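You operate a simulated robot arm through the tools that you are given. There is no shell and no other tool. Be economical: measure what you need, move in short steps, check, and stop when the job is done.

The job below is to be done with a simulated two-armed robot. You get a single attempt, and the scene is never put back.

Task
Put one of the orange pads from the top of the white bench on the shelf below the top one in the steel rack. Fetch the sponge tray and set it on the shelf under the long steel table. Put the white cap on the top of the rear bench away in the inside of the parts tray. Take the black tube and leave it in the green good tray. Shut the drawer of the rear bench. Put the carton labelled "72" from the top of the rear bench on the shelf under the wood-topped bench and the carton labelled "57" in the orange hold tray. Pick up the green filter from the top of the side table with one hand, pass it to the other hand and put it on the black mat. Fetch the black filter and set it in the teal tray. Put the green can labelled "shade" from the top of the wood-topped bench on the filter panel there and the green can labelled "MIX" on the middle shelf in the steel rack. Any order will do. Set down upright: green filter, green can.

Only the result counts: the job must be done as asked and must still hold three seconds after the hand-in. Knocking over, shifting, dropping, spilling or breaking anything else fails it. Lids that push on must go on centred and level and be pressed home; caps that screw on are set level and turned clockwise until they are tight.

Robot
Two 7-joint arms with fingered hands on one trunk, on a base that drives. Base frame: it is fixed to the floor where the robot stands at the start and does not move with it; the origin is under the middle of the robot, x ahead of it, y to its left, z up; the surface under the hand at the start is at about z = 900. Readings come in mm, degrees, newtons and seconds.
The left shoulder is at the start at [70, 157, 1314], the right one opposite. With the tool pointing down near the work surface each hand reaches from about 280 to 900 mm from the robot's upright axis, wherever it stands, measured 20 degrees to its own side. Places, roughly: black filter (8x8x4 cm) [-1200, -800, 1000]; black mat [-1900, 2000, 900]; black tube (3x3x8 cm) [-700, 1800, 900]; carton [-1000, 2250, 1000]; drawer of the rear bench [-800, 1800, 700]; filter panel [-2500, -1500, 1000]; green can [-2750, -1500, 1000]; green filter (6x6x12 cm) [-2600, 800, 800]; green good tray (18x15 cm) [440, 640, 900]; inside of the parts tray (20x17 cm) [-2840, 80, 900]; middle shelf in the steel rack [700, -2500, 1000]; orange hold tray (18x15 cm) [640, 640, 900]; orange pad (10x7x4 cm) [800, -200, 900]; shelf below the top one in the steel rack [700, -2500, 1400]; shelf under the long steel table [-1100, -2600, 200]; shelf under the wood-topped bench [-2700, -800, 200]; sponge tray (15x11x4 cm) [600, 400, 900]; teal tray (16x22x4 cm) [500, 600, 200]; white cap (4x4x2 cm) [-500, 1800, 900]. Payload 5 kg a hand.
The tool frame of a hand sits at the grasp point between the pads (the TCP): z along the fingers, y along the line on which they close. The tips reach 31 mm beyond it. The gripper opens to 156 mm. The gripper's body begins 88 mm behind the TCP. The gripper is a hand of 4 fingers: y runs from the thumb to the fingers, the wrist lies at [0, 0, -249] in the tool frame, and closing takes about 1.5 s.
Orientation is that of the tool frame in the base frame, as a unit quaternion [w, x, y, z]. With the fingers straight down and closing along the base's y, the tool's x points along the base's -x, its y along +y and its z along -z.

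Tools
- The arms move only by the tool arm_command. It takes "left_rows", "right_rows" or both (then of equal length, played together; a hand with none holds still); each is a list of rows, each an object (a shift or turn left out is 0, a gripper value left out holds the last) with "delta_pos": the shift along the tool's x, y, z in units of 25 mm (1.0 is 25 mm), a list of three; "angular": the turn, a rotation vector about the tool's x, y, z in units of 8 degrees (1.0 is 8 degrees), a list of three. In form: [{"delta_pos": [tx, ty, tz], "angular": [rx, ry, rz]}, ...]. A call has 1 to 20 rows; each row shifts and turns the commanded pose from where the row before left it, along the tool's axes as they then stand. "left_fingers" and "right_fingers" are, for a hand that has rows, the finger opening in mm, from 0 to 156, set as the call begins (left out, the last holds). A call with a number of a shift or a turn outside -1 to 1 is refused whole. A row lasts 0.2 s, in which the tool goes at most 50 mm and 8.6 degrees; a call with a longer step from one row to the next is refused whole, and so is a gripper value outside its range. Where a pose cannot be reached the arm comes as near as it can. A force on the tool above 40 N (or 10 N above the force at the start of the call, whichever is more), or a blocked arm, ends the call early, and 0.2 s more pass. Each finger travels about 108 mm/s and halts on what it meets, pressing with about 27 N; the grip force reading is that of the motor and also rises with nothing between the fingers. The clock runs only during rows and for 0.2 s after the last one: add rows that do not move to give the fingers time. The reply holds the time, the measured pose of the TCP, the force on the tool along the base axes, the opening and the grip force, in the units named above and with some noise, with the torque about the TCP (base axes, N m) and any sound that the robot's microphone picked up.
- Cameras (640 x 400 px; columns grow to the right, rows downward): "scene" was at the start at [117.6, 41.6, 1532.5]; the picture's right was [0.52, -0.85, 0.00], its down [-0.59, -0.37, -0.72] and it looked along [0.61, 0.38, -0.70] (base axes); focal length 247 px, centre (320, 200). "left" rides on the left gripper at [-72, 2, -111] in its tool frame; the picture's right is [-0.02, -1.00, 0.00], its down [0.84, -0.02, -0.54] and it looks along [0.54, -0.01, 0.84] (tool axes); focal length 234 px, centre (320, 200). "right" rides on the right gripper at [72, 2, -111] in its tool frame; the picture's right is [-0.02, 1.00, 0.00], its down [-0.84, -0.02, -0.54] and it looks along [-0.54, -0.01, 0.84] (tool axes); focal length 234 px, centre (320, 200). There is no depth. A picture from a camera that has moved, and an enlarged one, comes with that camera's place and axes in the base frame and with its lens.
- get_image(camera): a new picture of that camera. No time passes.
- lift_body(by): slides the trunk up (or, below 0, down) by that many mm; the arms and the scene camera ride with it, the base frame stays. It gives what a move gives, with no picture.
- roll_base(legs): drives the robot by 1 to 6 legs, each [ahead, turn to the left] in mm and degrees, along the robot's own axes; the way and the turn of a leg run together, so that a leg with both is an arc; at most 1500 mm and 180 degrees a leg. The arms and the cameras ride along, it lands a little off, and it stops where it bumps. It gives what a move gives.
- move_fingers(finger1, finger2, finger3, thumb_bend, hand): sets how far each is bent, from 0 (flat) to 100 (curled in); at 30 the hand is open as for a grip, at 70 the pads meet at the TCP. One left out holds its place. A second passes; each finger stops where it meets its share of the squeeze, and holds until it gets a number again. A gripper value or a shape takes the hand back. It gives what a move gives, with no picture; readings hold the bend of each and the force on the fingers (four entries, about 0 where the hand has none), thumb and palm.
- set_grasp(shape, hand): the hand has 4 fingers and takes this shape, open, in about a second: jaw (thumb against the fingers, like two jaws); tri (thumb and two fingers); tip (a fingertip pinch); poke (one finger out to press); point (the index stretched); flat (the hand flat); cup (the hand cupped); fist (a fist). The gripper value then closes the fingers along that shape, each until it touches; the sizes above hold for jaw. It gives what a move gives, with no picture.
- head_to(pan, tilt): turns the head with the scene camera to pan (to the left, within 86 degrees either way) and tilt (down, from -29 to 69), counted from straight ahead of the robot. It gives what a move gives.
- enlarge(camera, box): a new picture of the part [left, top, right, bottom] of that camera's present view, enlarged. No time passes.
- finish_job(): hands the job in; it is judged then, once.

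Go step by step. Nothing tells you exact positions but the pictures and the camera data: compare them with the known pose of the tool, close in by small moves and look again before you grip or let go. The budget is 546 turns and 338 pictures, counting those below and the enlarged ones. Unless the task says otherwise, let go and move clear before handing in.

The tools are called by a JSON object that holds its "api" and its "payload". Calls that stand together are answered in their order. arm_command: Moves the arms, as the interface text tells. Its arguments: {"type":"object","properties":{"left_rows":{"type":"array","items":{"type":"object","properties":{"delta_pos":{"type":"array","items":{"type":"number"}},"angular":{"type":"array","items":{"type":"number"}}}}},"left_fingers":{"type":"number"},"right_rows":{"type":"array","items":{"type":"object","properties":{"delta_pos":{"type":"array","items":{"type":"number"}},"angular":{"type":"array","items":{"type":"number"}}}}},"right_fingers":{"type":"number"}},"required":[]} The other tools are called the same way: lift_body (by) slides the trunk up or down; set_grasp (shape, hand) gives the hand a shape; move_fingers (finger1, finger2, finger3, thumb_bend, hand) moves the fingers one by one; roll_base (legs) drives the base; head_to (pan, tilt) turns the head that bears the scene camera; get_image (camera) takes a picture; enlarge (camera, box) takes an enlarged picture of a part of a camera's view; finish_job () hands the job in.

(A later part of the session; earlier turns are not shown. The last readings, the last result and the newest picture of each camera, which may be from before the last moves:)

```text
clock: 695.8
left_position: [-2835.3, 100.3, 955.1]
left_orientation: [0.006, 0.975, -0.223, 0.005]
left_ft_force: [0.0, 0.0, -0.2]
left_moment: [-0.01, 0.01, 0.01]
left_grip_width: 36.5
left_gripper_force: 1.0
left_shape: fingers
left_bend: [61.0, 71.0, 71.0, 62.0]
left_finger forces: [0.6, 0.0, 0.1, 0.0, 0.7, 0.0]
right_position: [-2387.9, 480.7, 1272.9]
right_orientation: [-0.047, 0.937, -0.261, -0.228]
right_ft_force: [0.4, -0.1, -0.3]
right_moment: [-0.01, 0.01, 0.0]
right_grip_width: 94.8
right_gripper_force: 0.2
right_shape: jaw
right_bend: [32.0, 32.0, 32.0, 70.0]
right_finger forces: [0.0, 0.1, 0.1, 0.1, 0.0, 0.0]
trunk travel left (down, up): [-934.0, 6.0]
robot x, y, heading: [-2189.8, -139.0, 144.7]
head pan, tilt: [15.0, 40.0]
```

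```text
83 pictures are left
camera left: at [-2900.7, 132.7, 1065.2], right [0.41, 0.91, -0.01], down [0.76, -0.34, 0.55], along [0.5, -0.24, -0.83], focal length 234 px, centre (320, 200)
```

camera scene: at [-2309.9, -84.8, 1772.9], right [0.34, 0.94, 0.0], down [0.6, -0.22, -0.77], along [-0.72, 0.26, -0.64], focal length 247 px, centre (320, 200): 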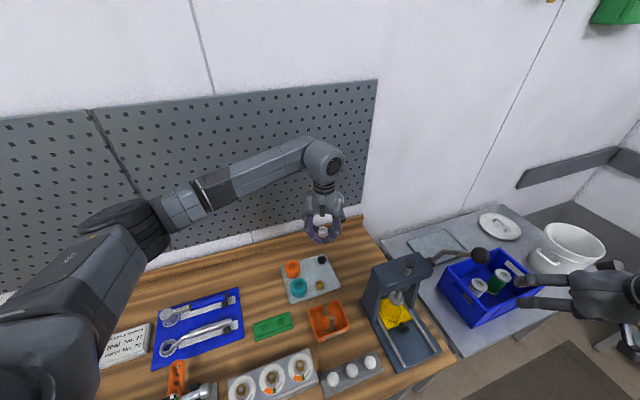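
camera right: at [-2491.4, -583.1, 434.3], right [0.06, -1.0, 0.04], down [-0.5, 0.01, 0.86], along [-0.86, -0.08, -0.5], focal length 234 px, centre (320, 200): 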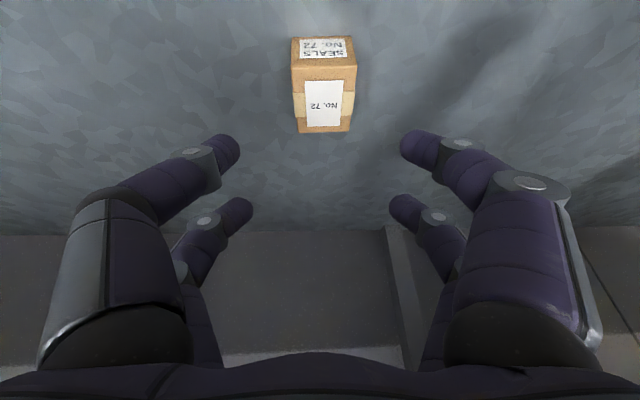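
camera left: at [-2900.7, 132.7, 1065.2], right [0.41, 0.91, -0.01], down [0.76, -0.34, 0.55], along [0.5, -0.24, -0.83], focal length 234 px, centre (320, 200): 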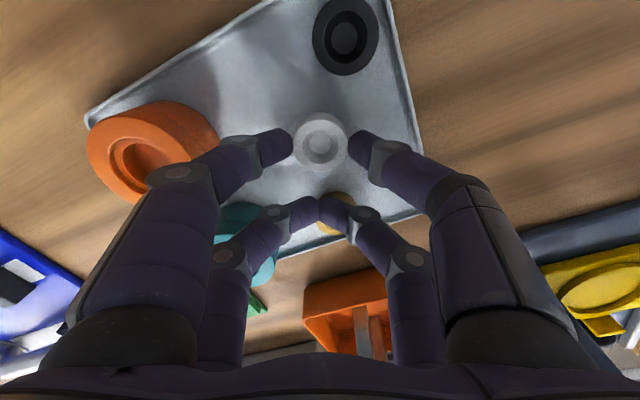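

{"api": "move_fingers", "payload": {"hand": "left", "finger1": 55, "thumb_bend": 55}}

{"api": "arm_command", "payload": {"left_rows": [{"delta_pos": [0, 0, -0.6]}, {"delta_pos": [0, 0, -1]}, {"delta_pos": [0, 0, -1]}, {"delta_pos": [0, 0, -1]}, {"delta_pos": [0, 0, -1]}, {"delta_pos": [0, 0, -1]}, {}]}}

{"api": "get_image", "payload": {"camera": "left"}}

```text
clock: 696.8
left_position: [-2836.1, 100.3, 955.8]
left_orientation: [0.005, 0.975, -0.223, 0.005]
left_ft_force: [0.3, -0.7, -0.3]
left_moment: [-0.01, 0.03, 0.02]
left_grip_width: 60.3
left_gripper_force: 0.1
left_shape: fingers
left_bend: [55.0, 71.0, 71.0, 55.0]
left_finger forces: [0.0, 0.0, 0.1, 0.0, 0.1, 0.1]
right_position: [-2388.1, 482.1, 1273.2]
right_orientation: [-0.048, 0.937, -0.261, -0.228]
right_ft_force: [-0.1, 0.5, 0.6]
right_moment: [-0.01, 0.01, -0.01]
right_grip_width: 94.7
right_gripper_force: 0.1
right_shape: jaw
right_bend: [32.0, 32.0, 32.0, 70.0]
right_finger forces: [0.0, 0.0, 0.0, 0.0, 0.1, 0.0]
trunk travel left (down, up): [-934.0, 6.0]
robot x, y, heading: [-2194.3, -136.8, 144.8]
head pan, tilt: [15.0, 40.0]
```

```text
clock: 698.4
left_position: [-2835.5, 100.7, 1096.3]
left_orientation: [0.006, 0.975, -0.223, 0.005]
left_ft_force: [-0.4, -0.3, 0.1]
left_moment: [-0.03, -0.04, -0.05]
left_grip_width: 60.5
left_gripper_force: 0.1
left_shape: fingers
left_bend: [55.0, 71.0, 71.0, 55.0]
left_finger forces: [0.0, 0.0, 0.1, 0.1, 0.0, 0.0]
right_position: [-2389.5, 481.8, 1272.6]
right_orientation: [-0.047, 0.937, -0.26, -0.229]
right_ft_force: [0.7, 0.3, -0.9]
right_moment: [0.06, 0.02, -0.01]
right_grip_width: 94.8
right_gripper_force: 0.1
right_shape: jaw
right_bend: [32.0, 32.0, 32.0, 70.0]
right_finger forces: [0.0, 0.0, 0.1, 0.0, 0.0, 0.0]
trunk travel left (down, up): [-934.0, 6.0]
robot x, y, heading: [-2188.7, -141.9, 144.7]
head pan, tilt: [15.0, 40.0]
```

```text
82 pictures are left
camera left: at [-2901.3, 133.6, 1205.8], right [0.41, 0.91, -0.01], down [0.76, -0.34, 0.56], along [0.5, -0.24, -0.83], focal length 234 px, centre (320, 200)
```

left: 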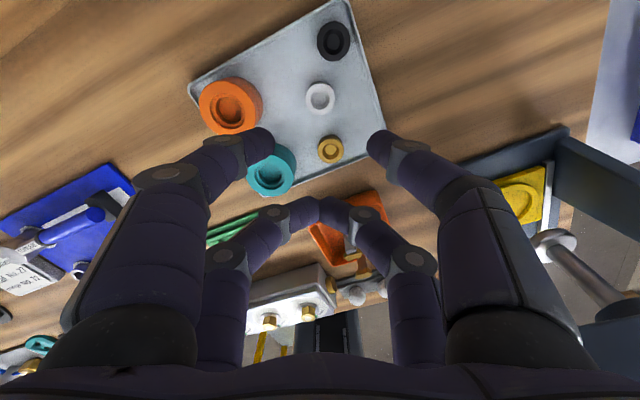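

Cap lies in the parts tray with nothing disturbed. Last job: the green filter in the blue crate. Back off and drive to the side table.

{"api": "arm_command", "payload": {"left_rows": [{"delta_pos": [0, 0, -1]}, {"delta_pos": [0, 0, -1]}, {"delta_pos": [0, 0, -1]}, {"delta_pos": [0, 0, -1]}, {}]}}

{"api": "roll_base", "payload": {"legs": [[-350, 0]]}}

{"api": "arm_command", "payload": {"left_rows": [{"delta_pos": [1, 0.3, 0]}, {"delta_pos": [1, 0.3, 0]}, {"delta_pos": [1, 0.3, 0]}, {"delta_pos": [1, 0.3, 0]}, {"delta_pos": [1, 0.3, 0]}, {"delta_pos": [1, 0.3, 0]}, {"delta_pos": [1, 0.3, 0]}, {"delta_pos": [1, 0.3, 0]}, {}], "right_rows": [{"angular": [0, 1, 0]}, {"angular": [0, 1, 0]}, {"angular": [0, 1, 0]}, {}, {}, {}, {}, {}, {}], "right_fingers": 115}}

{"api": "roll_base", "payload": {"legs": [[0, -49], [1035, 0], [0, 84.5]]}}

{"api": "head_to", "payload": {"pan": -10, "tilt": 45}}

{"api": "get_image", "payload": {"camera": "scene"}}

```text
clock: 699.5
left_position: [-2835.8, 102.0, 1196.5]
left_orientation: [0.006, 0.975, -0.223, 0.006]
left_ft_force: [-0.1, -0.5, -0.7]
left_moment: [0.01, -0.02, -0.01]
left_grip_width: 60.5
left_gripper_force: 0.0
left_shape: fingers
left_bend: [55.0, 71.0, 71.0, 55.0]
left_finger forces: [0.0, 0.0, 0.0, 0.1, 0.1, 0.0]
right_position: [-2389.3, 482.3, 1272.2]
right_orientation: [-0.048, 0.937, -0.261, -0.228]
right_ft_force: [-0.7, -0.4, -0.3]
right_moment: [0.01, 0.02, -0.01]
right_grip_width: 94.9
right_gripper_force: 0.0
right_shape: jaw
right_bend: [32.0, 32.0, 32.0, 70.0]
right_finger forces: [0.1, 0.1, 0.0, 0.0, 0.0, 0.0]
trunk travel left (down, up): [-934.0, 6.0]
robot x, y, heading: [-2191.0, -140.4, 144.7]
head pan, tilt: [15.0, 40.0]
```

```text
clock: 701.8
left_position: [-2553.3, -94.3, 1193.5]
left_orientation: [0.006, 0.974, -0.225, 0.005]
left_ft_force: [-0.5, -0.5, -0.4]
left_moment: [0.0, -0.06, 0.01]
left_grip_width: 60.9
left_gripper_force: 0.1
left_shape: fingers
left_bend: [55.0, 71.0, 71.0, 55.0]
left_finger forces: [0.0, 0.0, 0.0, 0.0, 0.0, 0.0]
right_position: [-2105.6, 284.2, 1272.5]
right_orientation: [-0.047, 0.937, -0.261, -0.228]
right_ft_force: [0.0, -0.1, -0.2]
right_moment: [-0.02, -0.04, 0.02]
right_grip_width: 94.7
right_gripper_force: 0.0
right_shape: jaw
right_bend: [32.0, 32.0, 32.0, 70.0]
right_finger forces: [0.0, 0.0, 0.1, 0.0, 0.0, 0.0]
trunk travel left (down, up): [-934.0, 6.0]
robot x, y, heading: [-1908.3, -341.9, 144.6]
head pan, tilt: [15.0, 40.0]
```

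```text
clock: 703.8
left_position: [-2399.2, -236.4, 1198.0]
left_orientation: [0.005, 0.975, -0.223, 0.004]
left_ft_force: [-0.7, -0.2, 0.6]
left_moment: [-0.02, -0.01, -0.01]
left_grip_width: 60.6
left_gripper_force: 0.0
left_shape: fingers
left_bend: [55.0, 71.0, 71.0, 55.0]
left_finger forces: [0.0, 0.1, 0.1, 0.0, 0.1, 0.0]
right_position: [-2105.4, 282.4, 1273.8]
right_orientation: [0.008, 0.963, -0.266, -0.029]
right_ft_force: [-0.7, 0.6, -0.5]
right_moment: [0.05, -0.04, 0.03]
right_grip_width: 114.7
right_gripper_force: 0.1
right_shape: jaw
right_bend: [27.0, 27.0, 27.0, 55.0]
right_finger forces: [0.0, 0.1, 0.1, 0.0, 0.0, 0.0]
trunk travel left (down, up): [-934.0, 6.0]
robot x, y, heading: [-1903.8, -343.4, 144.7]
head pan, tilt: [15.0, 40.0]
```

```text
clock: 714.8
left_position: [-2485.6, 485.0, 1197.3]
left_orientation: [0.004, 0.998, 0.066, 0.007]
left_ft_force: [-0.3, 0.4, 0.1]
left_moment: [0.02, 0.0, 0.0]
left_grip_width: 60.4
left_gripper_force: 0.0
left_shape: fingers
left_bend: [55.0, 71.0, 71.0, 55.0]
left_finger forces: [0.1, 0.1, 0.1, 0.0, 0.0, 0.0]
right_position: [-2525.1, 1080.4, 1274.1]
right_orientation: [0.016, 0.999, 0.022, -0.024]
right_ft_force: [0.7, 0.5, -0.3]
right_moment: [0.01, 0.03, 0.02]
right_grip_width: 114.6
right_gripper_force: 0.1
right_shape: jaw
right_bend: [27.0, 27.0, 27.0, 55.0]
right_finger forces: [0.1, 0.0, 0.0, 0.0, 0.0, 0.0]
trunk travel left (down, up): [-934.0, 6.0]
robot x, y, heading: [-2019.6, 670.2, 178.3]
head pan, tilt: [15.0, 40.0]
```

```text
clock: 715.7
left_position: [-2485.0, 485.0, 1197.5]
left_orientation: [0.004, 0.998, 0.066, 0.006]
left_ft_force: [0.2, 0.2, -0.1]
left_moment: [0.03, -0.02, 0.0]
left_grip_width: 60.3
left_gripper_force: 0.1
left_shape: fingers
left_bend: [55.0, 71.0, 71.0, 55.0]
left_finger forces: [0.1, 0.0, 0.0, 0.1, 0.1, 0.0]
right_position: [-2523.6, 1079.9, 1274.1]
right_orientation: [0.016, 0.999, 0.023, -0.024]
right_ft_force: [0.0, 0.3, -0.4]
right_moment: [-0.02, -0.03, -0.02]
right_grip_width: 114.4
right_gripper_force: 0.1
right_shape: jaw
right_bend: [27.0, 27.0, 27.0, 55.0]
right_finger forces: [0.0, 0.0, 0.0, 0.1, 0.0, 0.0]
trunk travel left (down, up): [-934.0, 6.0]
robot x, y, heading: [-2017.8, 671.5, 178.2]
head pan, tilt: [-10.0, 45.0]
```

```text
81 pictures are left
camera scene: at [-2149.3, 686.7, 1765.4], right [0.2, 0.98, 0.0], down [0.69, -0.14, -0.71], along [-0.69, 0.14, -0.71], focal length 247 px, centre (320, 200)
```

scene: 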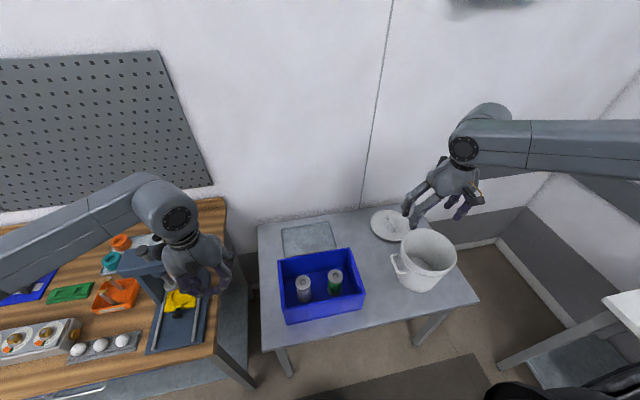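

Green filter top centre at ≈(-2599,838,888). Pull the left hand away from the press lever and bring the right hand above the filter.

{"api": "arm_command", "payload": {"left_rows": [{"delta_pos": [1, 0, 0]}, {"delta_pos": [1, 0, 0]}, {"delta_pos": [1, 0, 0]}, {}, {}, {}, {}, {}, {}, {}, {}], "right_rows": [{"delta_pos": [-0.34, 0.95, 0], "angular": [0, 0.3, 0]}, {"delta_pos": [-0.34, 0.95, 0]}, {"delta_pos": [-0.34, 0.95, 0]}, {"delta_pos": [-0.34, 0.95, 0]}, {"delta_pos": [-0.34, 0.95, 0]}, {"delta_pos": [-0.34, 0.95, 0]}, {"delta_pos": [-0.34, 0.95, 0]}, {"delta_pos": [-0.34, 0.95, 0]}, {"delta_pos": [-0.34, 0.95, 0]}, {"delta_pos": [-0.34, 0.95, 0]}, {}]}}

{"api": "get_image", "payload": {"camera": "right"}}

```text
clock: 718.1
left_position: [-2410.0, 493.2, 1198.5]
left_orientation: [0.004, 0.998, 0.065, 0.006]
left_ft_force: [0.2, 0.4, -0.2]
left_moment: [-0.01, -0.03, -0.02]
left_grip_width: 60.2
left_gripper_force: 0.0
left_shape: fingers
left_bend: [55.0, 71.0, 71.0, 55.0]
left_finger forces: [0.0, 0.1, 0.0, 0.1, 0.0, 0.1]
right_position: [-2597.0, 839.3, 1281.5]
right_orientation: [0.015, 1.0, 0.022, -0.004]
right_ft_force: [-0.2, -0.5, 0.1]
right_moment: [0.0, 0.0, -0.02]
right_grip_width: 114.9
right_gripper_force: 0.0
right_shape: jaw
right_bend: [27.0, 27.0, 27.0, 55.0]
right_finger forces: [0.0, 0.0, 0.0, 0.1, 0.0, 0.0]
trunk travel left (down, up): [-934.0, 6.0]
robot x, y, heading: [-2018.1, 670.7, 178.2]
head pan, tilt: [-10.0, 45.0]
```

```text
80 pictures are left
camera right: at [-2525.5, 843.7, 1391.3], right [0.02, -1.0, 0.03], down [-0.83, 0.0, 0.55], along [-0.55, -0.04, -0.83], focal length 234 px, centre (320, 200)
```

right: 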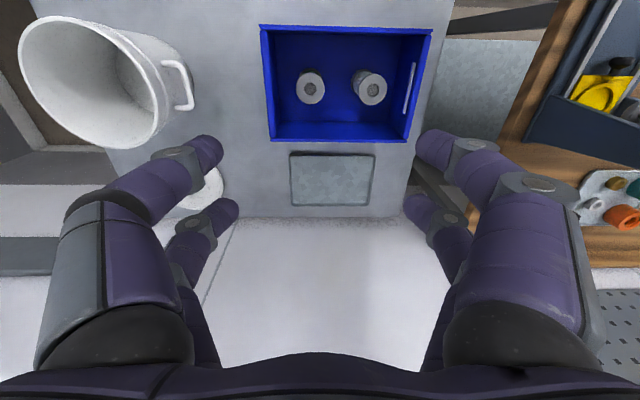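

{"api": "arm_command", "payload": {"left_rows": [{"delta_pos": [0.6, -0.86, 0]}, {"delta_pos": [0.6, -0.86, 0]}, {"delta_pos": [0.6, -0.86, 0]}, {"delta_pos": [0.6, -0.86, 0]}, {"delta_pos": [0.6, -0.86, 0]}, {}], "right_rows": [{"delta_pos": [0, -0.2, 0]}, {}, {}, {}, {}, {}]}}

{"api": "lift_body", "payload": {"by": -250}}

{"api": "get_image", "payload": {"camera": "right"}}

{"api": "get_image", "payload": {"camera": "scene"}}

```text
clock: 719.5
left_position: [-2352.0, 611.3, 1198.0]
left_orientation: [0.003, 0.998, 0.067, 0.006]
left_ft_force: [-0.8, -0.3, 1.4]
left_moment: [0.01, 0.0, -0.05]
left_grip_width: 60.5
left_gripper_force: 0.1
left_shape: fingers
left_bend: [55.0, 71.0, 71.0, 55.0]
left_finger forces: [0.0, 0.1, 0.0, 0.0, 0.0, 0.0]
right_position: [-2598.6, 842.9, 1282.2]
right_orientation: [0.015, 1.0, 0.022, -0.004]
right_ft_force: [0.7, 0.7, 0.5]
right_moment: [-0.01, 0.05, -0.01]
right_grip_width: 114.8
right_gripper_force: 0.0
right_shape: jaw
right_bend: [27.0, 27.0, 27.0, 55.0]
right_finger forces: [0.0, 0.0, 0.1, 0.0, 0.1, 0.0]
trunk travel left (down, up): [-934.0, 6.0]
robot x, y, heading: [-2014.7, 669.0, 178.1]
head pan, tilt: [-10.0, 45.0]
```

```text
clock: 722.0
left_position: [-2351.7, 610.8, 946.9]
left_orientation: [0.004, 0.998, 0.066, 0.006]
left_ft_force: [-0.3, 1.1, 0.9]
left_moment: [0.0, -0.02, -0.03]
left_grip_width: 60.4
left_gripper_force: 0.1
left_shape: fingers
left_bend: [55.0, 71.0, 71.0, 55.0]
left_finger forces: [0.0, 0.1, 0.1, 0.0, 0.0, 0.0]
right_position: [-2599.6, 843.6, 1033.2]
right_orientation: [0.017, 1.0, 0.023, -0.004]
right_ft_force: [0.4, -0.2, -0.4]
right_moment: [0.0, 0.04, -0.01]
right_grip_width: 114.6
right_gripper_force: 0.0
right_shape: jaw
right_bend: [27.0, 27.0, 27.0, 55.0]
right_finger forces: [0.0, 0.0, 0.0, 0.0, 0.1, 0.0]
trunk travel left (down, up): [-684.0, 256.0]
robot x, y, heading: [-2019.8, 670.5, 178.5]
head pan, tilt: [-10.0, 45.0]
```

```text
79 pictures are left
camera right: at [-2526.1, 848.1, 1141.6], right [0.02, -1.0, 0.03], down [-0.83, 0.0, 0.55], along [-0.55, -0.04, -0.83], focal length 234 px, centre (320, 200)
```

right: 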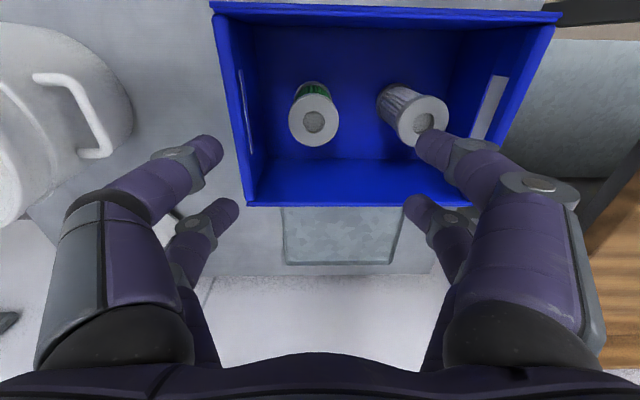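

```text
78 pictures are left
camera scene: at [-2149.1, 687.0, 1515.4], right [0.2, 0.98, 0.0], down [0.69, -0.14, -0.71], along [-0.69, 0.14, -0.71], focal length 247 px, centre (320, 200)
```

scene: 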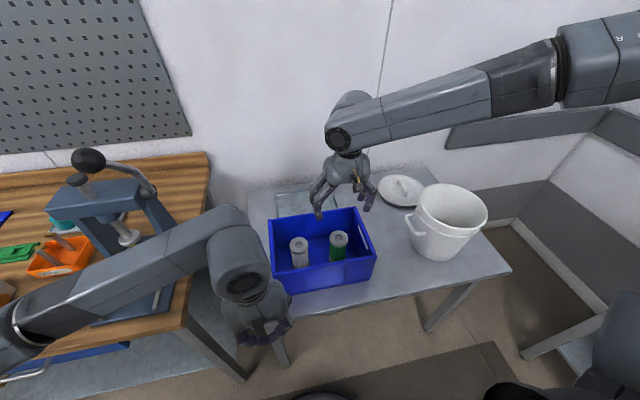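

{"api": "arm_command", "payload": {"right_rows": [{"delta_pos": [0, 0.02, 0.5]}, {"delta_pos": [0, 0, 1]}, {"delta_pos": [0, 0, 1]}, {"delta_pos": [0, 0, 1]}, {"delta_pos": [0, 0, 1]}, {}], "right_fingers": 88}}

{"api": "get_image", "payload": {"camera": "right"}}

{"api": "enlarge", "payload": {"camera": "scene", "box": [240, 130, 420, 310]}}

```text
clock: 723.5
left_position: [-2351.5, 610.6, 947.7]
left_orientation: [0.005, 0.998, 0.065, 0.006]
left_ft_force: [0.4, 0.8, 0.2]
left_moment: [0.02, 0.02, 0.0]
left_grip_width: 60.4
left_gripper_force: 0.1
left_shape: fingers
left_bend: [55.0, 71.0, 71.0, 55.0]
left_finger forces: [0.0, 0.0, 0.0, 0.0, 0.1, 0.0]
right_position: [-2599.3, 839.7, 921.0]
right_orientation: [0.016, 1.0, 0.023, -0.006]
right_ft_force: [0.9, -0.6, 0.4]
right_moment: [0.02, 0.03, 0.0]
right_grip_width: 88.8
right_gripper_force: 0.1
right_shape: jaw
right_bend: [72.0, 72.0, 72.0, 70.0]
right_finger forces: [0.0, 0.0, 0.0, 0.1, 0.0, 0.1]
trunk travel left (down, up): [-684.0, 256.0]
robot x, y, heading: [-2019.1, 670.2, 178.1]
head pan, tilt: [-10.0, 45.0]
```

```text
77 pictures are left
camera right: at [-2526.7, 843.7, 1029.3], right [0.02, -1.0, 0.03], down [-0.83, 0.0, 0.55], along [-0.55, -0.04, -0.83], focal length 234 px, centre (320, 200)
```

right: 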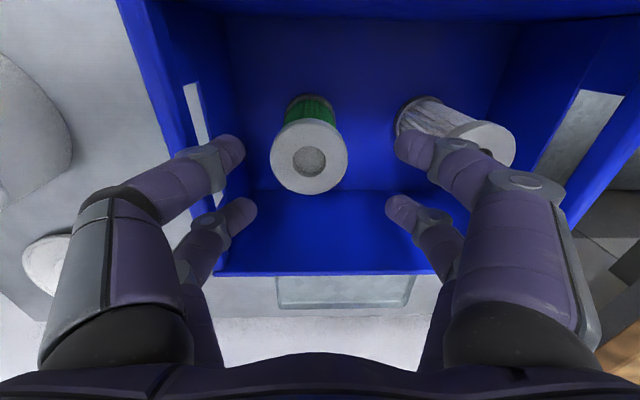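

```text
2.22 times, centred on (330, 220) of scene
camera zoom: at [-2148.8, 687.0, 1515.4], right [0.2, 0.98, 0.0], down [0.69, -0.14, -0.71], along [-0.69, 0.14, -0.71], focal length 550 px, centre (298, 156)
```

zoom: 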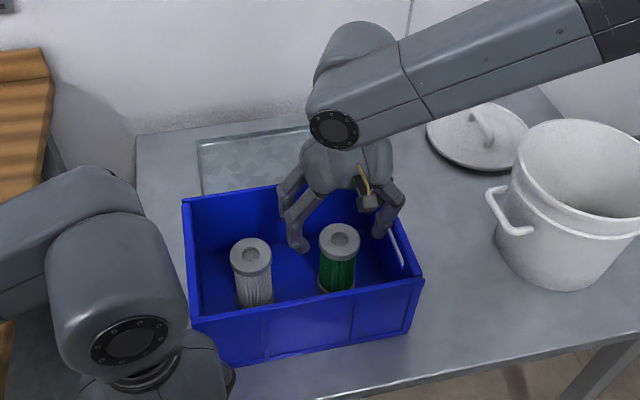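

{"api": "arm_command", "payload": {"right_rows": [{"delta_pos": [-0.12, -0.2, 0.7]}, {"delta_pos": [0, 0, 1]}, {"delta_pos": [0, 0, 1]}, {"delta_pos": [0, 0, 0.8]}, {}]}}

{"api": "get_image", "payload": {"camera": "right"}}

```text
clock: 724.6
left_position: [-2352.3, 609.6, 947.0]
left_orientation: [0.004, 0.998, 0.065, 0.006]
left_ft_force: [-0.3, -0.3, -0.1]
left_moment: [0.0, 0.02, -0.03]
left_grip_width: 60.6
left_gripper_force: 0.0
left_shape: fingers
left_bend: [55.0, 71.0, 71.0, 55.0]
left_finger forces: [0.0, 0.0, 0.0, 0.0, 0.0, 0.1]
right_position: [-2588.2, 855.5, 849.9]
right_orientation: [0.016, 1.0, 0.022, -0.004]
right_ft_force: [0.6, -1.0, -0.3]
right_moment: [0.03, 0.06, 0.02]
right_grip_width: 87.6
right_gripper_force: 0.0
right_shape: jaw
right_bend: [72.0, 72.0, 72.0, 70.0]
right_finger forces: [0.0, 0.0, 0.0, 0.1, 0.2, 0.0]
right hand out of reach, approached as far as the arm can: row 3, 4
trunk travel left (down, up): [-684.0, 256.0]
robot x, y, heading: [-2015.8, 671.4, 178.1]
head pan, tilt: [-10.0, 45.0]
```

```text
75 pictures are left
camera right: at [-2515.3, 860.7, 959.3], right [0.02, -1.0, 0.03], down [-0.83, 0.0, 0.55], along [-0.55, -0.04, -0.83], focal length 234 px, centre (320, 200)
```

right: 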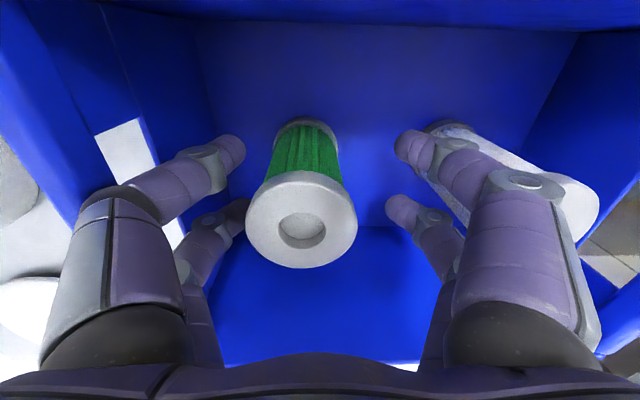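

Slightly out of reach; raise a little, recentre, and use the trunk to descend instead.

{"api": "arm_command", "payload": {"right_rows": [{"delta_pos": [0, 0, -1]}, {"delta_pos": [-0.5, 0.4, -0.4]}, {}]}}

{"api": "get_image", "payload": {"camera": "right"}}

```text
clock: 725.5
left_position: [-2351.0, 611.3, 946.7]
left_orientation: [0.003, 0.998, 0.066, 0.007]
left_ft_force: [0.8, 0.6, 0.2]
left_moment: [0.04, -0.01, 0.0]
left_grip_width: 60.5
left_gripper_force: 0.1
left_shape: fingers
left_bend: [55.0, 71.0, 71.0, 55.0]
left_finger forces: [0.1, 0.0, 0.0, 0.1, 0.1, 0.1]
right_position: [-2600.7, 848.2, 887.3]
right_orientation: [0.015, 1.0, 0.023, -0.004]
right_ft_force: [0.0, 0.7, 0.1]
right_moment: [-0.01, 0.04, 0.0]
right_grip_width: 88.1
right_gripper_force: 0.0
right_shape: jaw
right_bend: [72.0, 72.0, 72.0, 70.0]
right_finger forces: [0.1, 0.1, 0.0, 0.0, 0.1, 0.1]
trunk travel left (down, up): [-684.0, 256.0]
robot x, y, heading: [-2021.1, 670.8, 178.4]
head pan, tilt: [-10.0, 45.0]
```

```text
74 pictures are left
camera right: at [-2527.3, 852.5, 996.9], right [0.02, -1.0, 0.03], down [-0.83, 0.0, 0.55], along [-0.55, -0.04, -0.83], focal length 234 px, centre (320, 200)
```

right: 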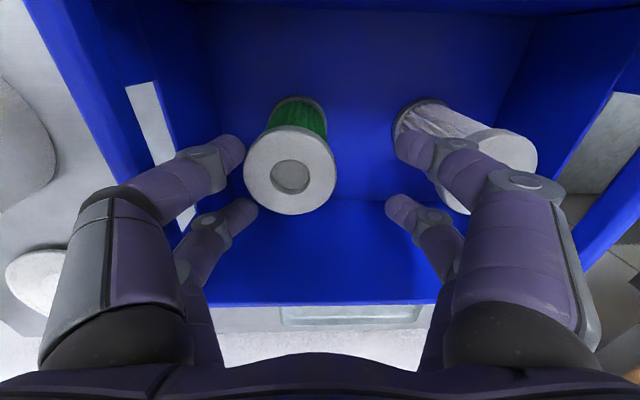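

The filter was nudged to y≈866 (still upright). Narrow the opening, recentre and lower via the trunk.

{"api": "arm_command", "payload": {"right_rows": [{}, {}, {"delta_pos": [0, -0.6, 0]}, {}], "right_fingers": 76}}

{"api": "get_image", "payload": {"camera": "right"}}

```text
clock: 726.5
left_position: [-2353.0, 609.5, 946.8]
left_orientation: [0.003, 0.998, 0.065, 0.005]
left_ft_force: [0.5, 0.2, -0.4]
left_moment: [0.04, 0.0, 0.01]
left_grip_width: 60.4
left_gripper_force: 0.0
left_shape: fingers
left_bend: [55.0, 71.0, 71.0, 55.0]
left_finger forces: [0.0, 0.1, 0.1, 0.0, 0.0, 0.0]
right_position: [-2600.7, 861.5, 886.7]
right_orientation: [0.016, 1.0, 0.022, -0.004]
right_ft_force: [0.4, -0.5, 1.2]
right_moment: [0.0, 0.02, 0.01]
right_grip_width: 76.8
right_gripper_force: 0.0
right_shape: jaw
right_bend: [73.0, 73.0, 73.0, 70.0]
right_finger forces: [0.0, 0.0, 0.2, 0.0, 0.0, 0.1]
trunk travel left (down, up): [-684.0, 256.0]
robot x, y, heading: [-2016.8, 670.4, 178.1]
head pan, tilt: [-10.0, 45.0]
```

```text
73 pictures are left
camera right: at [-2528.3, 866.8, 996.0], right [0.02, -1.0, 0.03], down [-0.83, 0.0, 0.55], along [-0.55, -0.04, -0.83], focal length 234 px, centre (320, 200)
```

right: 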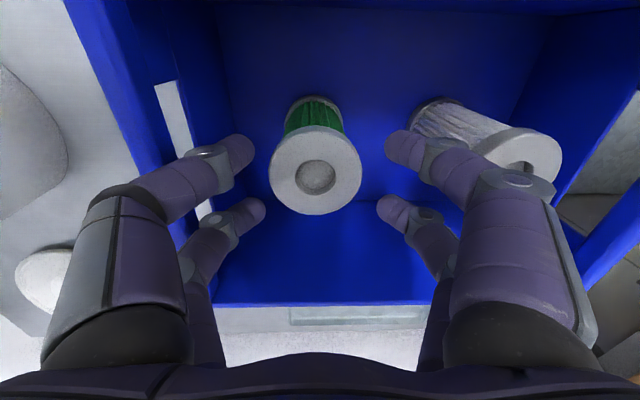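

{"api": "lift_body", "payload": {"by": -58}}

{"api": "get_image", "payload": {"camera": "right"}}

```text
clock: 727.4
left_position: [-2351.4, 610.2, 889.1]
left_orientation: [0.004, 0.998, 0.066, 0.007]
left_ft_force: [0.9, -0.3, 0.0]
left_moment: [0.01, 0.0, 0.03]
left_grip_width: 60.6
left_gripper_force: 0.0
left_shape: fingers
left_bend: [55.0, 71.0, 71.0, 55.0]
left_finger forces: [0.1, 0.0, 0.0, 0.0, 0.0, 0.0]
right_position: [-2600.6, 861.3, 828.9]
right_orientation: [0.016, 1.0, 0.023, -0.004]
right_ft_force: [-0.7, -2.6, -0.4]
right_moment: [0.0, 0.03, 0.0]
right_grip_width: 75.5
right_gripper_force: 0.1
right_shape: jaw
right_bend: [73.0, 73.0, 73.0, 70.0]
right_finger forces: [0.1, 0.0, 0.0, 0.0, 1.7, 0.1]
trunk travel left (down, up): [-626.0, 314.0]
robot x, y, heading: [-2014.1, 671.7, 178.3]
head pan, tilt: [-10.0, 45.0]
```

```text
72 pictures are left
camera right: at [-2528.1, 866.8, 938.0], right [0.02, -1.0, 0.03], down [-0.83, 0.0, 0.55], along [-0.55, -0.04, -0.83], focal length 234 px, centre (320, 200)
```

right: 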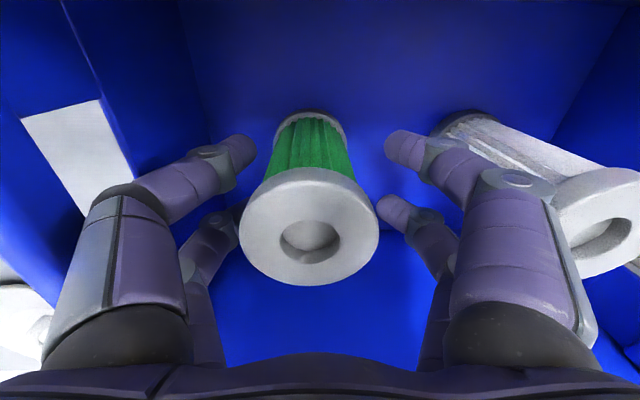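

{"api": "arm_command", "payload": {"right_rows": [{}, {}, {}, {}, {}], "right_fingers": 25}}

{"api": "lift_body", "payload": {"by": 250}}

{"api": "get_image", "payload": {"camera": "right"}}

{"api": "get_image", "payload": {"camera": "scene"}}

```text
clock: 728.6
left_position: [-2351.9, 610.5, 888.7]
left_orientation: [0.004, 0.998, 0.066, 0.006]
left_ft_force: [0.1, 1.2, 0.1]
left_moment: [0.01, 0.0, 0.02]
left_grip_width: 60.6
left_gripper_force: 0.0
left_shape: fingers
left_bend: [55.0, 71.0, 71.0, 55.0]
left_finger forces: [0.1, 0.0, 0.1, 0.0, 0.1, 0.0]
right_position: [-2601.3, 862.4, 828.7]
right_orientation: [0.016, 1.0, 0.022, -0.004]
right_ft_force: [0.2, 0.1, 0.7]
right_moment: [-0.01, -0.02, -0.01]
right_grip_width: 37.3
right_gripper_force: 26.9
right_shape: jaw
right_bend: [74.0, 73.0, 73.0, 70.0]
right_finger forces: [25.3, 23.8, 23.1, 0.1, 23.1, 0.1]
trunk travel left (down, up): [-626.0, 314.0]
robot x, y, heading: [-2013.3, 669.9, 178.2]
head pan, tilt: [-10.0, 45.0]
```

```text
clock: 731.2
left_position: [-2352.2, 610.8, 1139.9]
left_orientation: [0.004, 0.998, 0.066, 0.006]
left_ft_force: [0.4, 0.0, -0.5]
left_moment: [-0.02, -0.01, 0.0]
left_grip_width: 60.5
left_gripper_force: 0.0
left_shape: fingers
left_bend: [55.0, 71.0, 71.0, 55.0]
left_finger forces: [0.0, 0.0, 0.0, 0.1, 0.0, 0.0]
right_position: [-2601.4, 861.7, 1079.1]
right_orientation: [0.016, 1.0, 0.023, -0.004]
right_ft_force: [0.2, -0.3, -1.1]
right_moment: [-0.01, -0.01, 0.0]
right_grip_width: 37.6
right_gripper_force: 26.9
right_shape: jaw
right_bend: [74.0, 73.0, 73.0, 70.0]
right_finger forces: [25.3, 23.8, 23.1, 0.0, 23.0, 0.1]
trunk travel left (down, up): [-876.0, 64.0]
robot x, y, heading: [-2019.4, 673.9, 178.0]
head pan, tilt: [-10.0, 45.0]
```

```text
71 pictures are left
camera right: at [-2528.3, 867.1, 1187.8], right [0.02, -1.0, 0.03], down [-0.83, 0.0, 0.55], along [-0.55, -0.04, -0.83], focal length 234 px, centre (320, 200)
```

right: 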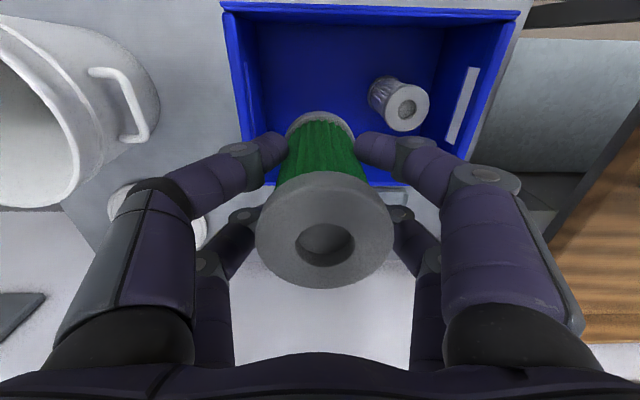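

```text
70 pictures are left
camera scene: at [-2149.6, 687.1, 1707.3], right [0.2, 0.98, 0.0], down [0.69, -0.14, -0.71], along [-0.69, 0.14, -0.71], focal length 247 px, centre (320, 200)
```

scene: 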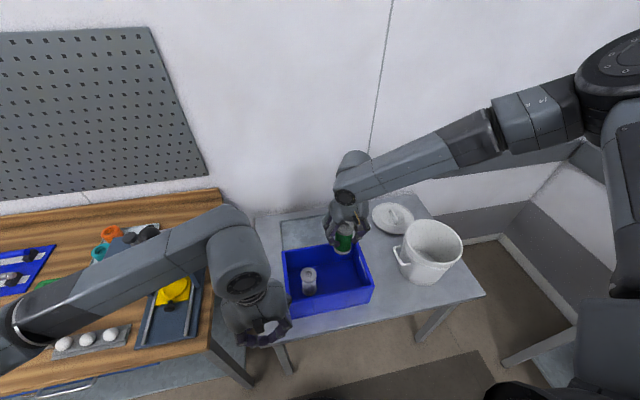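

Green filter held by the right hand. Back into free space to do the hand-over.

{"api": "roll_base", "payload": {"legs": [[-420, 0]]}}

{"api": "arm_command", "payload": {"left_rows": [{"delta_pos": [-0.9, 0.9, 0]}, {"delta_pos": [-0.9, 0.9, 0]}, {"delta_pos": [-0.9, 0.9, 0]}, {"delta_pos": [-0.9, 0.9, 0]}, {"delta_pos": [-0.9, 0.9, 0]}, {"delta_pos": [-0.9, 0.9, 0]}, {"delta_pos": [-0.9, 0.9, 0]}, {"angular": [0, 0, 0.93]}, {"angular": [0, 0, 0.93]}, {"angular": [0, 0, 0.93]}, {"angular": [0, 0, 0.93]}, {"angular": [0, -1, 0]}, {"angular": [0, -1, 0]}, {"angular": [0, -1, 0]}, {"angular": [0, -1, 0]}, {"angular": [0, -1, 0]}, {"angular": [0, -1, 0]}, {"angular": [0, -1, 0]}, {}], "left_fingers": 125, "right_rows": [{"delta_pos": [-0.1, 0.85, 0]}, {"delta_pos": [-0.1, 0.85, 0]}, {"delta_pos": [-0.1, 0.85, 0]}, {"delta_pos": [-0.1, 0.85, 0]}, {"delta_pos": [-0.1, 0.85, 0]}, {"delta_pos": [-0.1, 0.85, 0]}, {}, {}, {}, {}, {}, {}, {}, {}, {}, {}, {}, {}, {}]}}

{"api": "head_to", "payload": {"pan": 0, "tilt": 45}}

{"api": "get_image", "payload": {"camera": "scene"}}

{"api": "get_image", "payload": {"camera": "left"}}

```text
clock: 733.8
left_position: [-1930.8, 598.6, 1138.9]
left_orientation: [0.003, 0.998, 0.066, 0.008]
left_ft_force: [0.3, 0.5, 0.1]
left_moment: [0.02, -0.03, -0.01]
left_grip_width: 60.7
left_gripper_force: 0.0
left_shape: fingers
left_bend: [55.0, 71.0, 71.0, 55.0]
left_finger forces: [0.1, 0.0, 0.0, 0.0, 0.1, 0.0]
right_position: [-2180.2, 850.0, 1078.3]
right_orientation: [0.016, 1.0, 0.022, -0.004]
right_ft_force: [-0.6, 0.1, -1.5]
right_moment: [-0.01, -0.02, 0.02]
right_grip_width: 37.2
right_gripper_force: 27.5
right_shape: jaw
right_bend: [74.0, 73.0, 73.0, 70.0]
right_finger forces: [25.4, 23.7, 23.1, 0.1, 23.0, 0.1]
trunk travel left (down, up): [-876.0, 64.0]
robot x, y, heading: [-1593.1, 660.4, 178.1]
head pan, tilt: [-10.0, 45.0]
```

```text
clock: 737.8
left_position: [-2065.0, 412.8, 1139.0]
left_orientation: [-0.079, 0.881, -0.173, -0.434]
left_ft_force: [-0.3, -0.1, -0.7]
left_moment: [-0.02, 0.03, 0.01]
left_grip_width: 124.8
left_gripper_force: 0.1
left_shape: jaw
left_bend: [26.0, 26.0, 26.0, 47.0]
left_finger forces: [0.0, 0.0, 0.0, 0.0, 0.0, 0.1]
left hand out of reach, approached as far as the arm can: row 18
right_position: [-2155.4, 763.0, 1116.0]
right_orientation: [0.016, 1.0, 0.022, -0.005]
right_ft_force: [0.6, -0.6, -0.9]
right_moment: [-0.02, -0.02, 0.02]
right_grip_width: 37.2
right_gripper_force: 26.4
right_shape: jaw
right_bend: [74.0, 73.0, 73.0, 70.0]
right_finger forces: [25.7, 24.3, 23.4, 0.1, 23.4, 0.0]
right hand out of reach, approached as far as the arm can: row 2, 3, 4, 5, 6
trunk travel left (down, up): [-876.0, 64.0]
robot x, y, heading: [-1596.9, 657.1, 178.3]
head pan, tilt: [-10.0, 45.0]
```

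```text
clock: 738.5
left_position: [-2065.6, 413.6, 1138.7]
left_orientation: [-0.078, 0.881, -0.173, -0.433]
left_ft_force: [-0.7, -0.1, -0.6]
left_moment: [0.01, 0.01, -0.02]
left_grip_width: 124.7
left_gripper_force: 0.1
left_shape: jaw
left_bend: [26.0, 26.0, 26.0, 47.0]
left_finger forces: [0.0, 0.0, 0.0, 0.0, 0.0, 0.0]
right_position: [-2156.4, 763.3, 1117.0]
right_orientation: [0.017, 1.0, 0.022, -0.005]
right_ft_force: [-0.3, -0.1, -0.8]
right_moment: [0.0, 0.0, 0.03]
right_grip_width: 37.1
right_gripper_force: 26.9
right_shape: jaw
right_bend: [74.0, 73.0, 73.0, 70.0]
right_finger forces: [25.7, 24.3, 23.4, 0.0, 23.4, 0.1]
trunk travel left (down, up): [-876.0, 64.0]
robot x, y, heading: [-1590.9, 657.0, 177.9]
head pan, tilt: [0.0, 45.0]
```

```text
69 pictures are left
camera scene: at [-1729.2, 660.1, 1707.3], right [0.03, 1.0, 0.0], down [0.71, -0.02, -0.71], along [-0.71, 0.02, -0.71], focal length 247 px, centre (320, 200)
```

scene: 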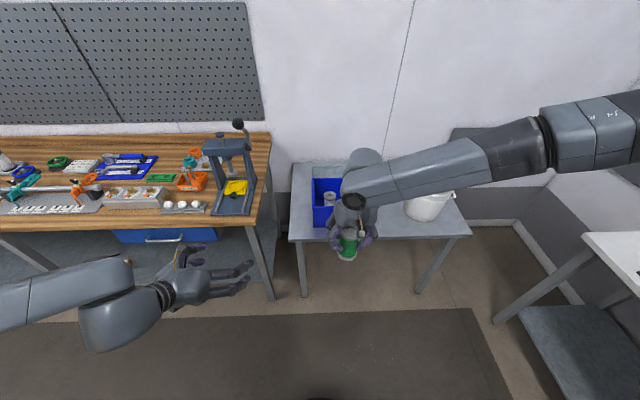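

```text
68 pictures are left
camera left: at [-2024.5, 398.5, 1263.1], right [0.36, 0.93, 0.01], down [0.88, -0.34, -0.33], along [-0.3, 0.12, -0.94], focal length 234 px, centre (320, 200)
```

left: 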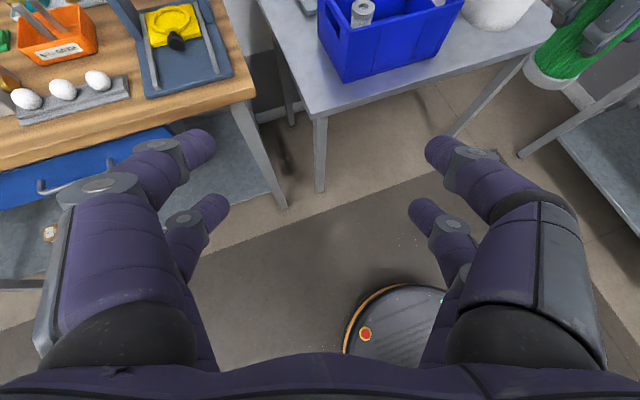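

{"api": "arm_command", "payload": {"left_rows": [{"delta_pos": [-0.185, -0.895, 0.25]}, {"delta_pos": [-0.185, -0.895, 0.25]}, {"delta_pos": [-0.185, -0.895, 0.25]}, {"delta_pos": [-0.185, -0.895, 0.25]}, {"delta_pos": [-0.185, -0.895, 0.25]}, {"delta_pos": [-0.185, -0.895, 0.25]}, {"delta_pos": [-0.185, -0.895, 0.25]}, {"delta_pos": [-0.185, -0.895, 0.25]}, {}]}}

{"api": "get_image", "payload": {"camera": "left"}}

{"api": "get_image", "payload": {"camera": "scene"}}

```text
clock: 740.5
left_position: [-2065.8, 540.5, 1133.1]
left_orientation: [-0.087, 0.866, -0.241, -0.43]
left_ft_force: [-0.6, -0.5, 0.1]
left_moment: [0.01, -0.01, -0.01]
left_grip_width: 124.9
left_gripper_force: 0.0
left_shape: jaw
left_bend: [25.0, 25.0, 26.0, 47.0]
left_finger forces: [0.1, 0.0, 0.0, 0.0, 0.1, 0.0]
left hand out of reach, approached as far as the arm can: row 3, 4, 5, 6, 7, 8
right_position: [-2155.3, 761.5, 1117.8]
right_orientation: [0.016, 1.0, 0.023, -0.006]
right_ft_force: [-1.2, 0.3, -1.4]
right_moment: [-0.01, 0.01, 0.02]
right_grip_width: 37.3
right_gripper_force: 27.1
right_shape: jaw
right_bend: [74.0, 73.0, 73.0, 70.0]
right_finger forces: [25.8, 24.4, 23.5, 0.0, 23.6, 0.1]
trunk travel left (down, up): [-876.0, 64.0]
robot x, y, heading: [-1592.7, 657.7, 178.1]
head pan, tilt: [0.0, 45.0]
```

```text
67 pictures are left
camera left: at [-2025.6, 525.1, 1258.3], right [0.48, 0.88, -0.04], down [0.82, -0.46, -0.32], along [-0.3, 0.12, -0.95], focal length 234 px, centre (320, 200)
```

left: 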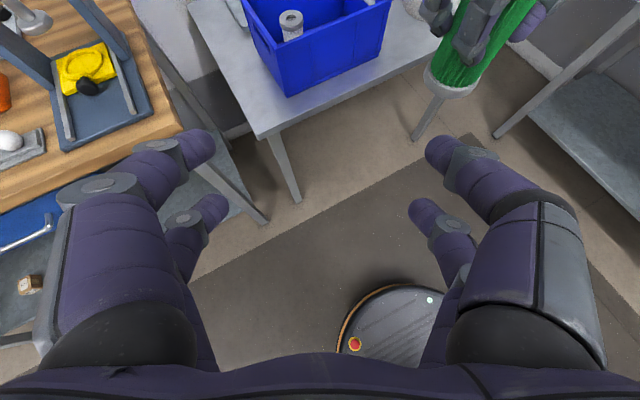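

```text
66 pictures are left
camera scene: at [-1725.8, 657.2, 1707.7], right [0.03, 1.0, 0.0], down [0.71, -0.02, -0.71], along [-0.71, 0.02, -0.71], focal length 247 px, centre (320, 200)
```

scene: 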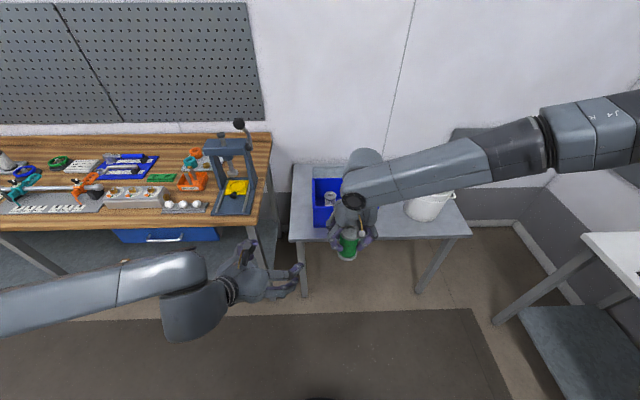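

Arms can't cross far with hands pointing ahead. I'll turn the left hand to point rightward and yaw the right hand ~80° so its fingers don't block that side.

{"api": "arm_command", "payload": {"left_rows": [{"angular": [0.786, -0.057, 0.616]}, {"angular": [0.786, -0.057, 0.616]}, {"angular": [0.786, -0.057, 0.616]}, {"angular": [0.786, -0.057, 0.616]}, {"angular": [0.786, -0.057, 0.616]}, {"angular": [0.786, -0.057, 0.616]}, {"angular": [0.786, -0.057, 0.616]}, {}, {}, {}, {}], "right_rows": [{"angular": [0, 0, -1]}, {"angular": [0, 0, -1]}, {"angular": [0, 0, -1]}, {"angular": [0, 0, -1]}, {"angular": [0, 0, -1]}, {"angular": [0, 0, -1]}, {"angular": [0, 0, -1]}, {"angular": [0, 0, -1]}, {"angular": [0, 0, -1]}, {"angular": [0, 0, -1]}, {}]}}

{"api": "get_image", "payload": {"camera": "left"}}

{"api": "get_image", "payload": {"camera": "scene"}}

```text
clock: 742.9
left_position: [-2065.5, 542.5, 1131.8]
left_orientation: [-0.279, 0.652, -0.619, -0.338]
left_ft_force: [-0.6, 0.3, -0.2]
left_moment: [-0.04, -0.01, -0.02]
left_grip_width: 124.8
left_gripper_force: 0.0
left_shape: jaw
left_bend: [25.0, 25.0, 26.0, 47.0]
left_finger forces: [0.0, 0.1, 0.0, 0.0, 0.0, 0.1]
right_position: [-2154.1, 764.3, 1118.5]
right_orientation: [0.01, 0.751, 0.66, -0.013]
right_ft_force: [0.6, -0.6, -0.6]
right_moment: [-0.03, 0.01, 0.02]
right_grip_width: 37.2
right_gripper_force: 27.0
right_shape: jaw
right_bend: [74.0, 73.0, 73.0, 70.0]
right_finger forces: [25.9, 24.4, 23.7, 0.0, 23.7, 0.0]
trunk travel left (down, up): [-876.0, 64.0]
robot x, y, heading: [-1597.1, 657.6, 178.5]
head pan, tilt: [0.0, 45.0]
```

```text
65 pictures are left
camera left: at [-2058.9, 501.0, 1256.9], right [1.0, 0.09, -0.03], down [0.08, -0.94, -0.32], along [-0.06, 0.32, -0.95], focal length 234 px, centre (320, 200)
```

left: 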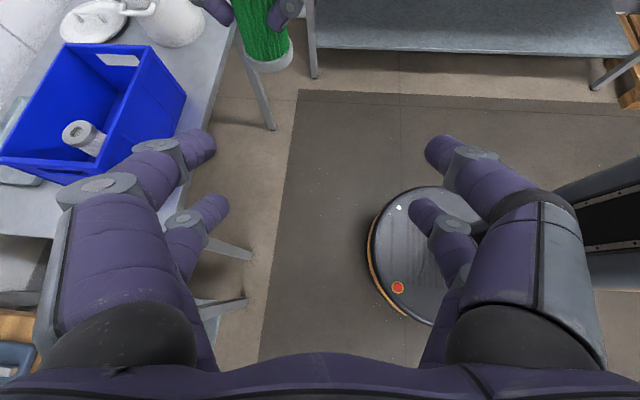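

```text
64 pictures are left
camera scene: at [-1727.9, 659.5, 1707.4], right [0.03, 1.0, 0.0], down [0.71, -0.02, -0.71], along [-0.71, 0.02, -0.71], focal length 247 px, centre (320, 200)
```

scene: 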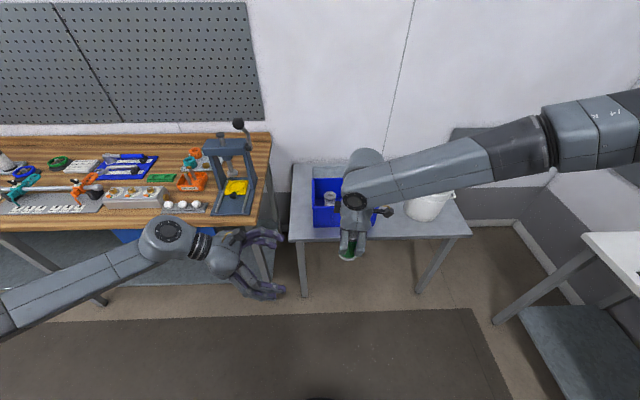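

{"api": "arm_command", "payload": {"left_rows": [{"delta_pos": [-0.56, 0.58, 0.8]}, {"delta_pos": [-0.56, 0.58, 0.8]}, {"delta_pos": [-0.56, 0.58, 0.8]}, {"delta_pos": [-0.56, 0.58, 0.8]}, {"delta_pos": [-0.56, 0.58, 0.8]}, {}]}}

{"api": "get_image", "payload": {"camera": "left"}}

{"api": "enlarge", "payload": {"camera": "scene", "box": [200, 140, 460, 300]}}

```text
clock: 744.3
left_position: [-2150.0, 657.2, 1129.1]
left_orientation: [-0.279, 0.652, -0.619, -0.338]
left_ft_force: [1.2, 0.1, -0.1]
left_moment: [0.01, 0.02, 0.02]
left_grip_width: 124.9
left_gripper_force: 0.0
left_shape: jaw
left_bend: [25.0, 25.0, 26.0, 47.0]
left_finger forces: [0.0, 0.0, 0.0, 0.1, 0.0, 0.1]
right_position: [-2153.1, 763.2, 1117.8]
right_orientation: [0.009, 0.752, 0.659, -0.014]
right_ft_force: [0.1, 0.3, -0.1]
right_moment: [0.0, 0.03, 0.01]
right_grip_width: 37.3
right_gripper_force: 27.0
right_shape: jaw
right_bend: [74.0, 73.0, 73.0, 70.0]
right_finger forces: [25.9, 24.5, 23.5, 0.0, 23.9, 0.1]
trunk travel left (down, up): [-876.0, 64.0]
robot x, y, heading: [-1594.2, 657.1, 178.3]
head pan, tilt: [0.0, 45.0]
```

```text
63 pictures are left
camera left: at [-2141.1, 616.1, 1253.5], right [1.0, 0.09, -0.03], down [0.08, -0.94, -0.32], along [-0.06, 0.32, -0.95], focal length 234 px, centre (320, 200)
```

left: 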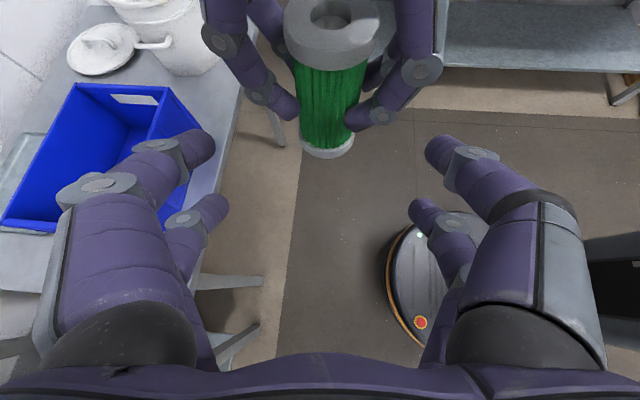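

```text
2.46 times, centred on (330, 220) of scene
camera zoom: at [-1727.8, 659.2, 1707.4], right [0.03, 1.0, 0.0], down [0.71, -0.02, -0.71], along [-0.71, 0.02, -0.71], focal length 609 px, centre (295, 151)
```

zoom: 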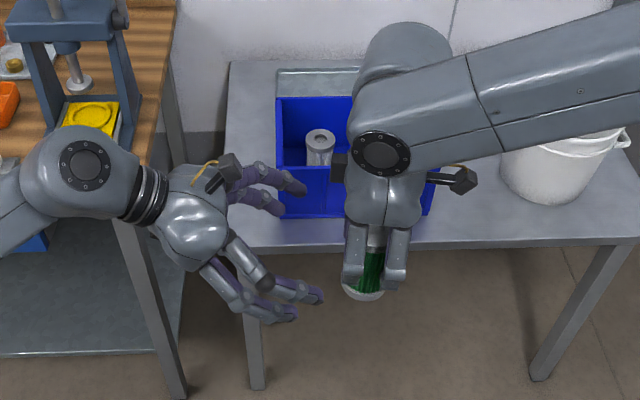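

{"api": "arm_command", "payload": {"left_rows": [{"delta_pos": [0.3, -0.4, 0.2]}, {"delta_pos": [0, 0, 0.9]}, {"delta_pos": [0, 0, 0.9]}, {"delta_pos": [0, 0, 0.9]}, {}]}}

{"api": "get_image", "payload": {"camera": "left"}}

```text
clock: 745.5
left_position: [-2144.9, 710.0, 1077.9]
left_orientation: [-0.279, 0.652, -0.619, -0.337]
left_ft_force: [0.1, 0.4, -0.2]
left_moment: [-0.01, 0.01, 0.02]
left_grip_width: 124.8
left_gripper_force: 0.1
left_shape: jaw
left_bend: [25.0, 25.0, 26.0, 47.0]
left_finger forces: [0.0, 0.1, 0.1, 0.0, 0.1, 0.0]
right_position: [-2155.1, 763.8, 1118.0]
right_orientation: [0.009, 0.751, 0.66, -0.013]
right_ft_force: [-0.4, 0.0, -0.5]
right_moment: [0.03, -0.02, 0.02]
right_grip_width: 37.3
right_gripper_force: 26.8
right_shape: jaw
right_bend: [74.0, 73.0, 73.0, 70.0]
right_finger forces: [25.9, 24.5, 23.6, 0.1, 23.8, 0.0]
trunk travel left (down, up): [-876.0, 64.0]
robot x, y, heading: [-1594.4, 659.2, 178.4]
head pan, tilt: [0.0, 45.0]
```

```text
61 pictures are left
camera left: at [-2136.4, 669.2, 1202.7], right [1.0, 0.09, -0.03], down [0.08, -0.94, -0.32], along [-0.06, 0.32, -0.95], focal length 234 px, centre (320, 200)
```

left: 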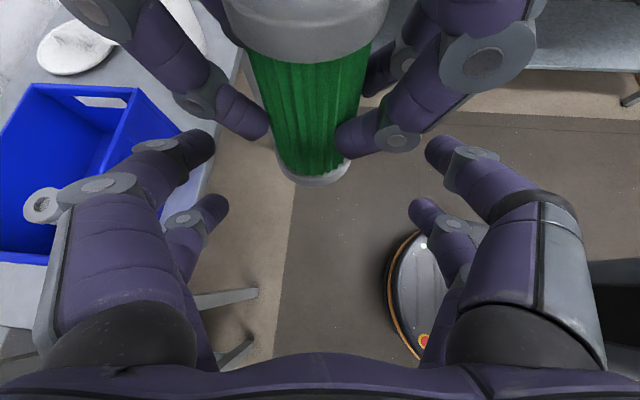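

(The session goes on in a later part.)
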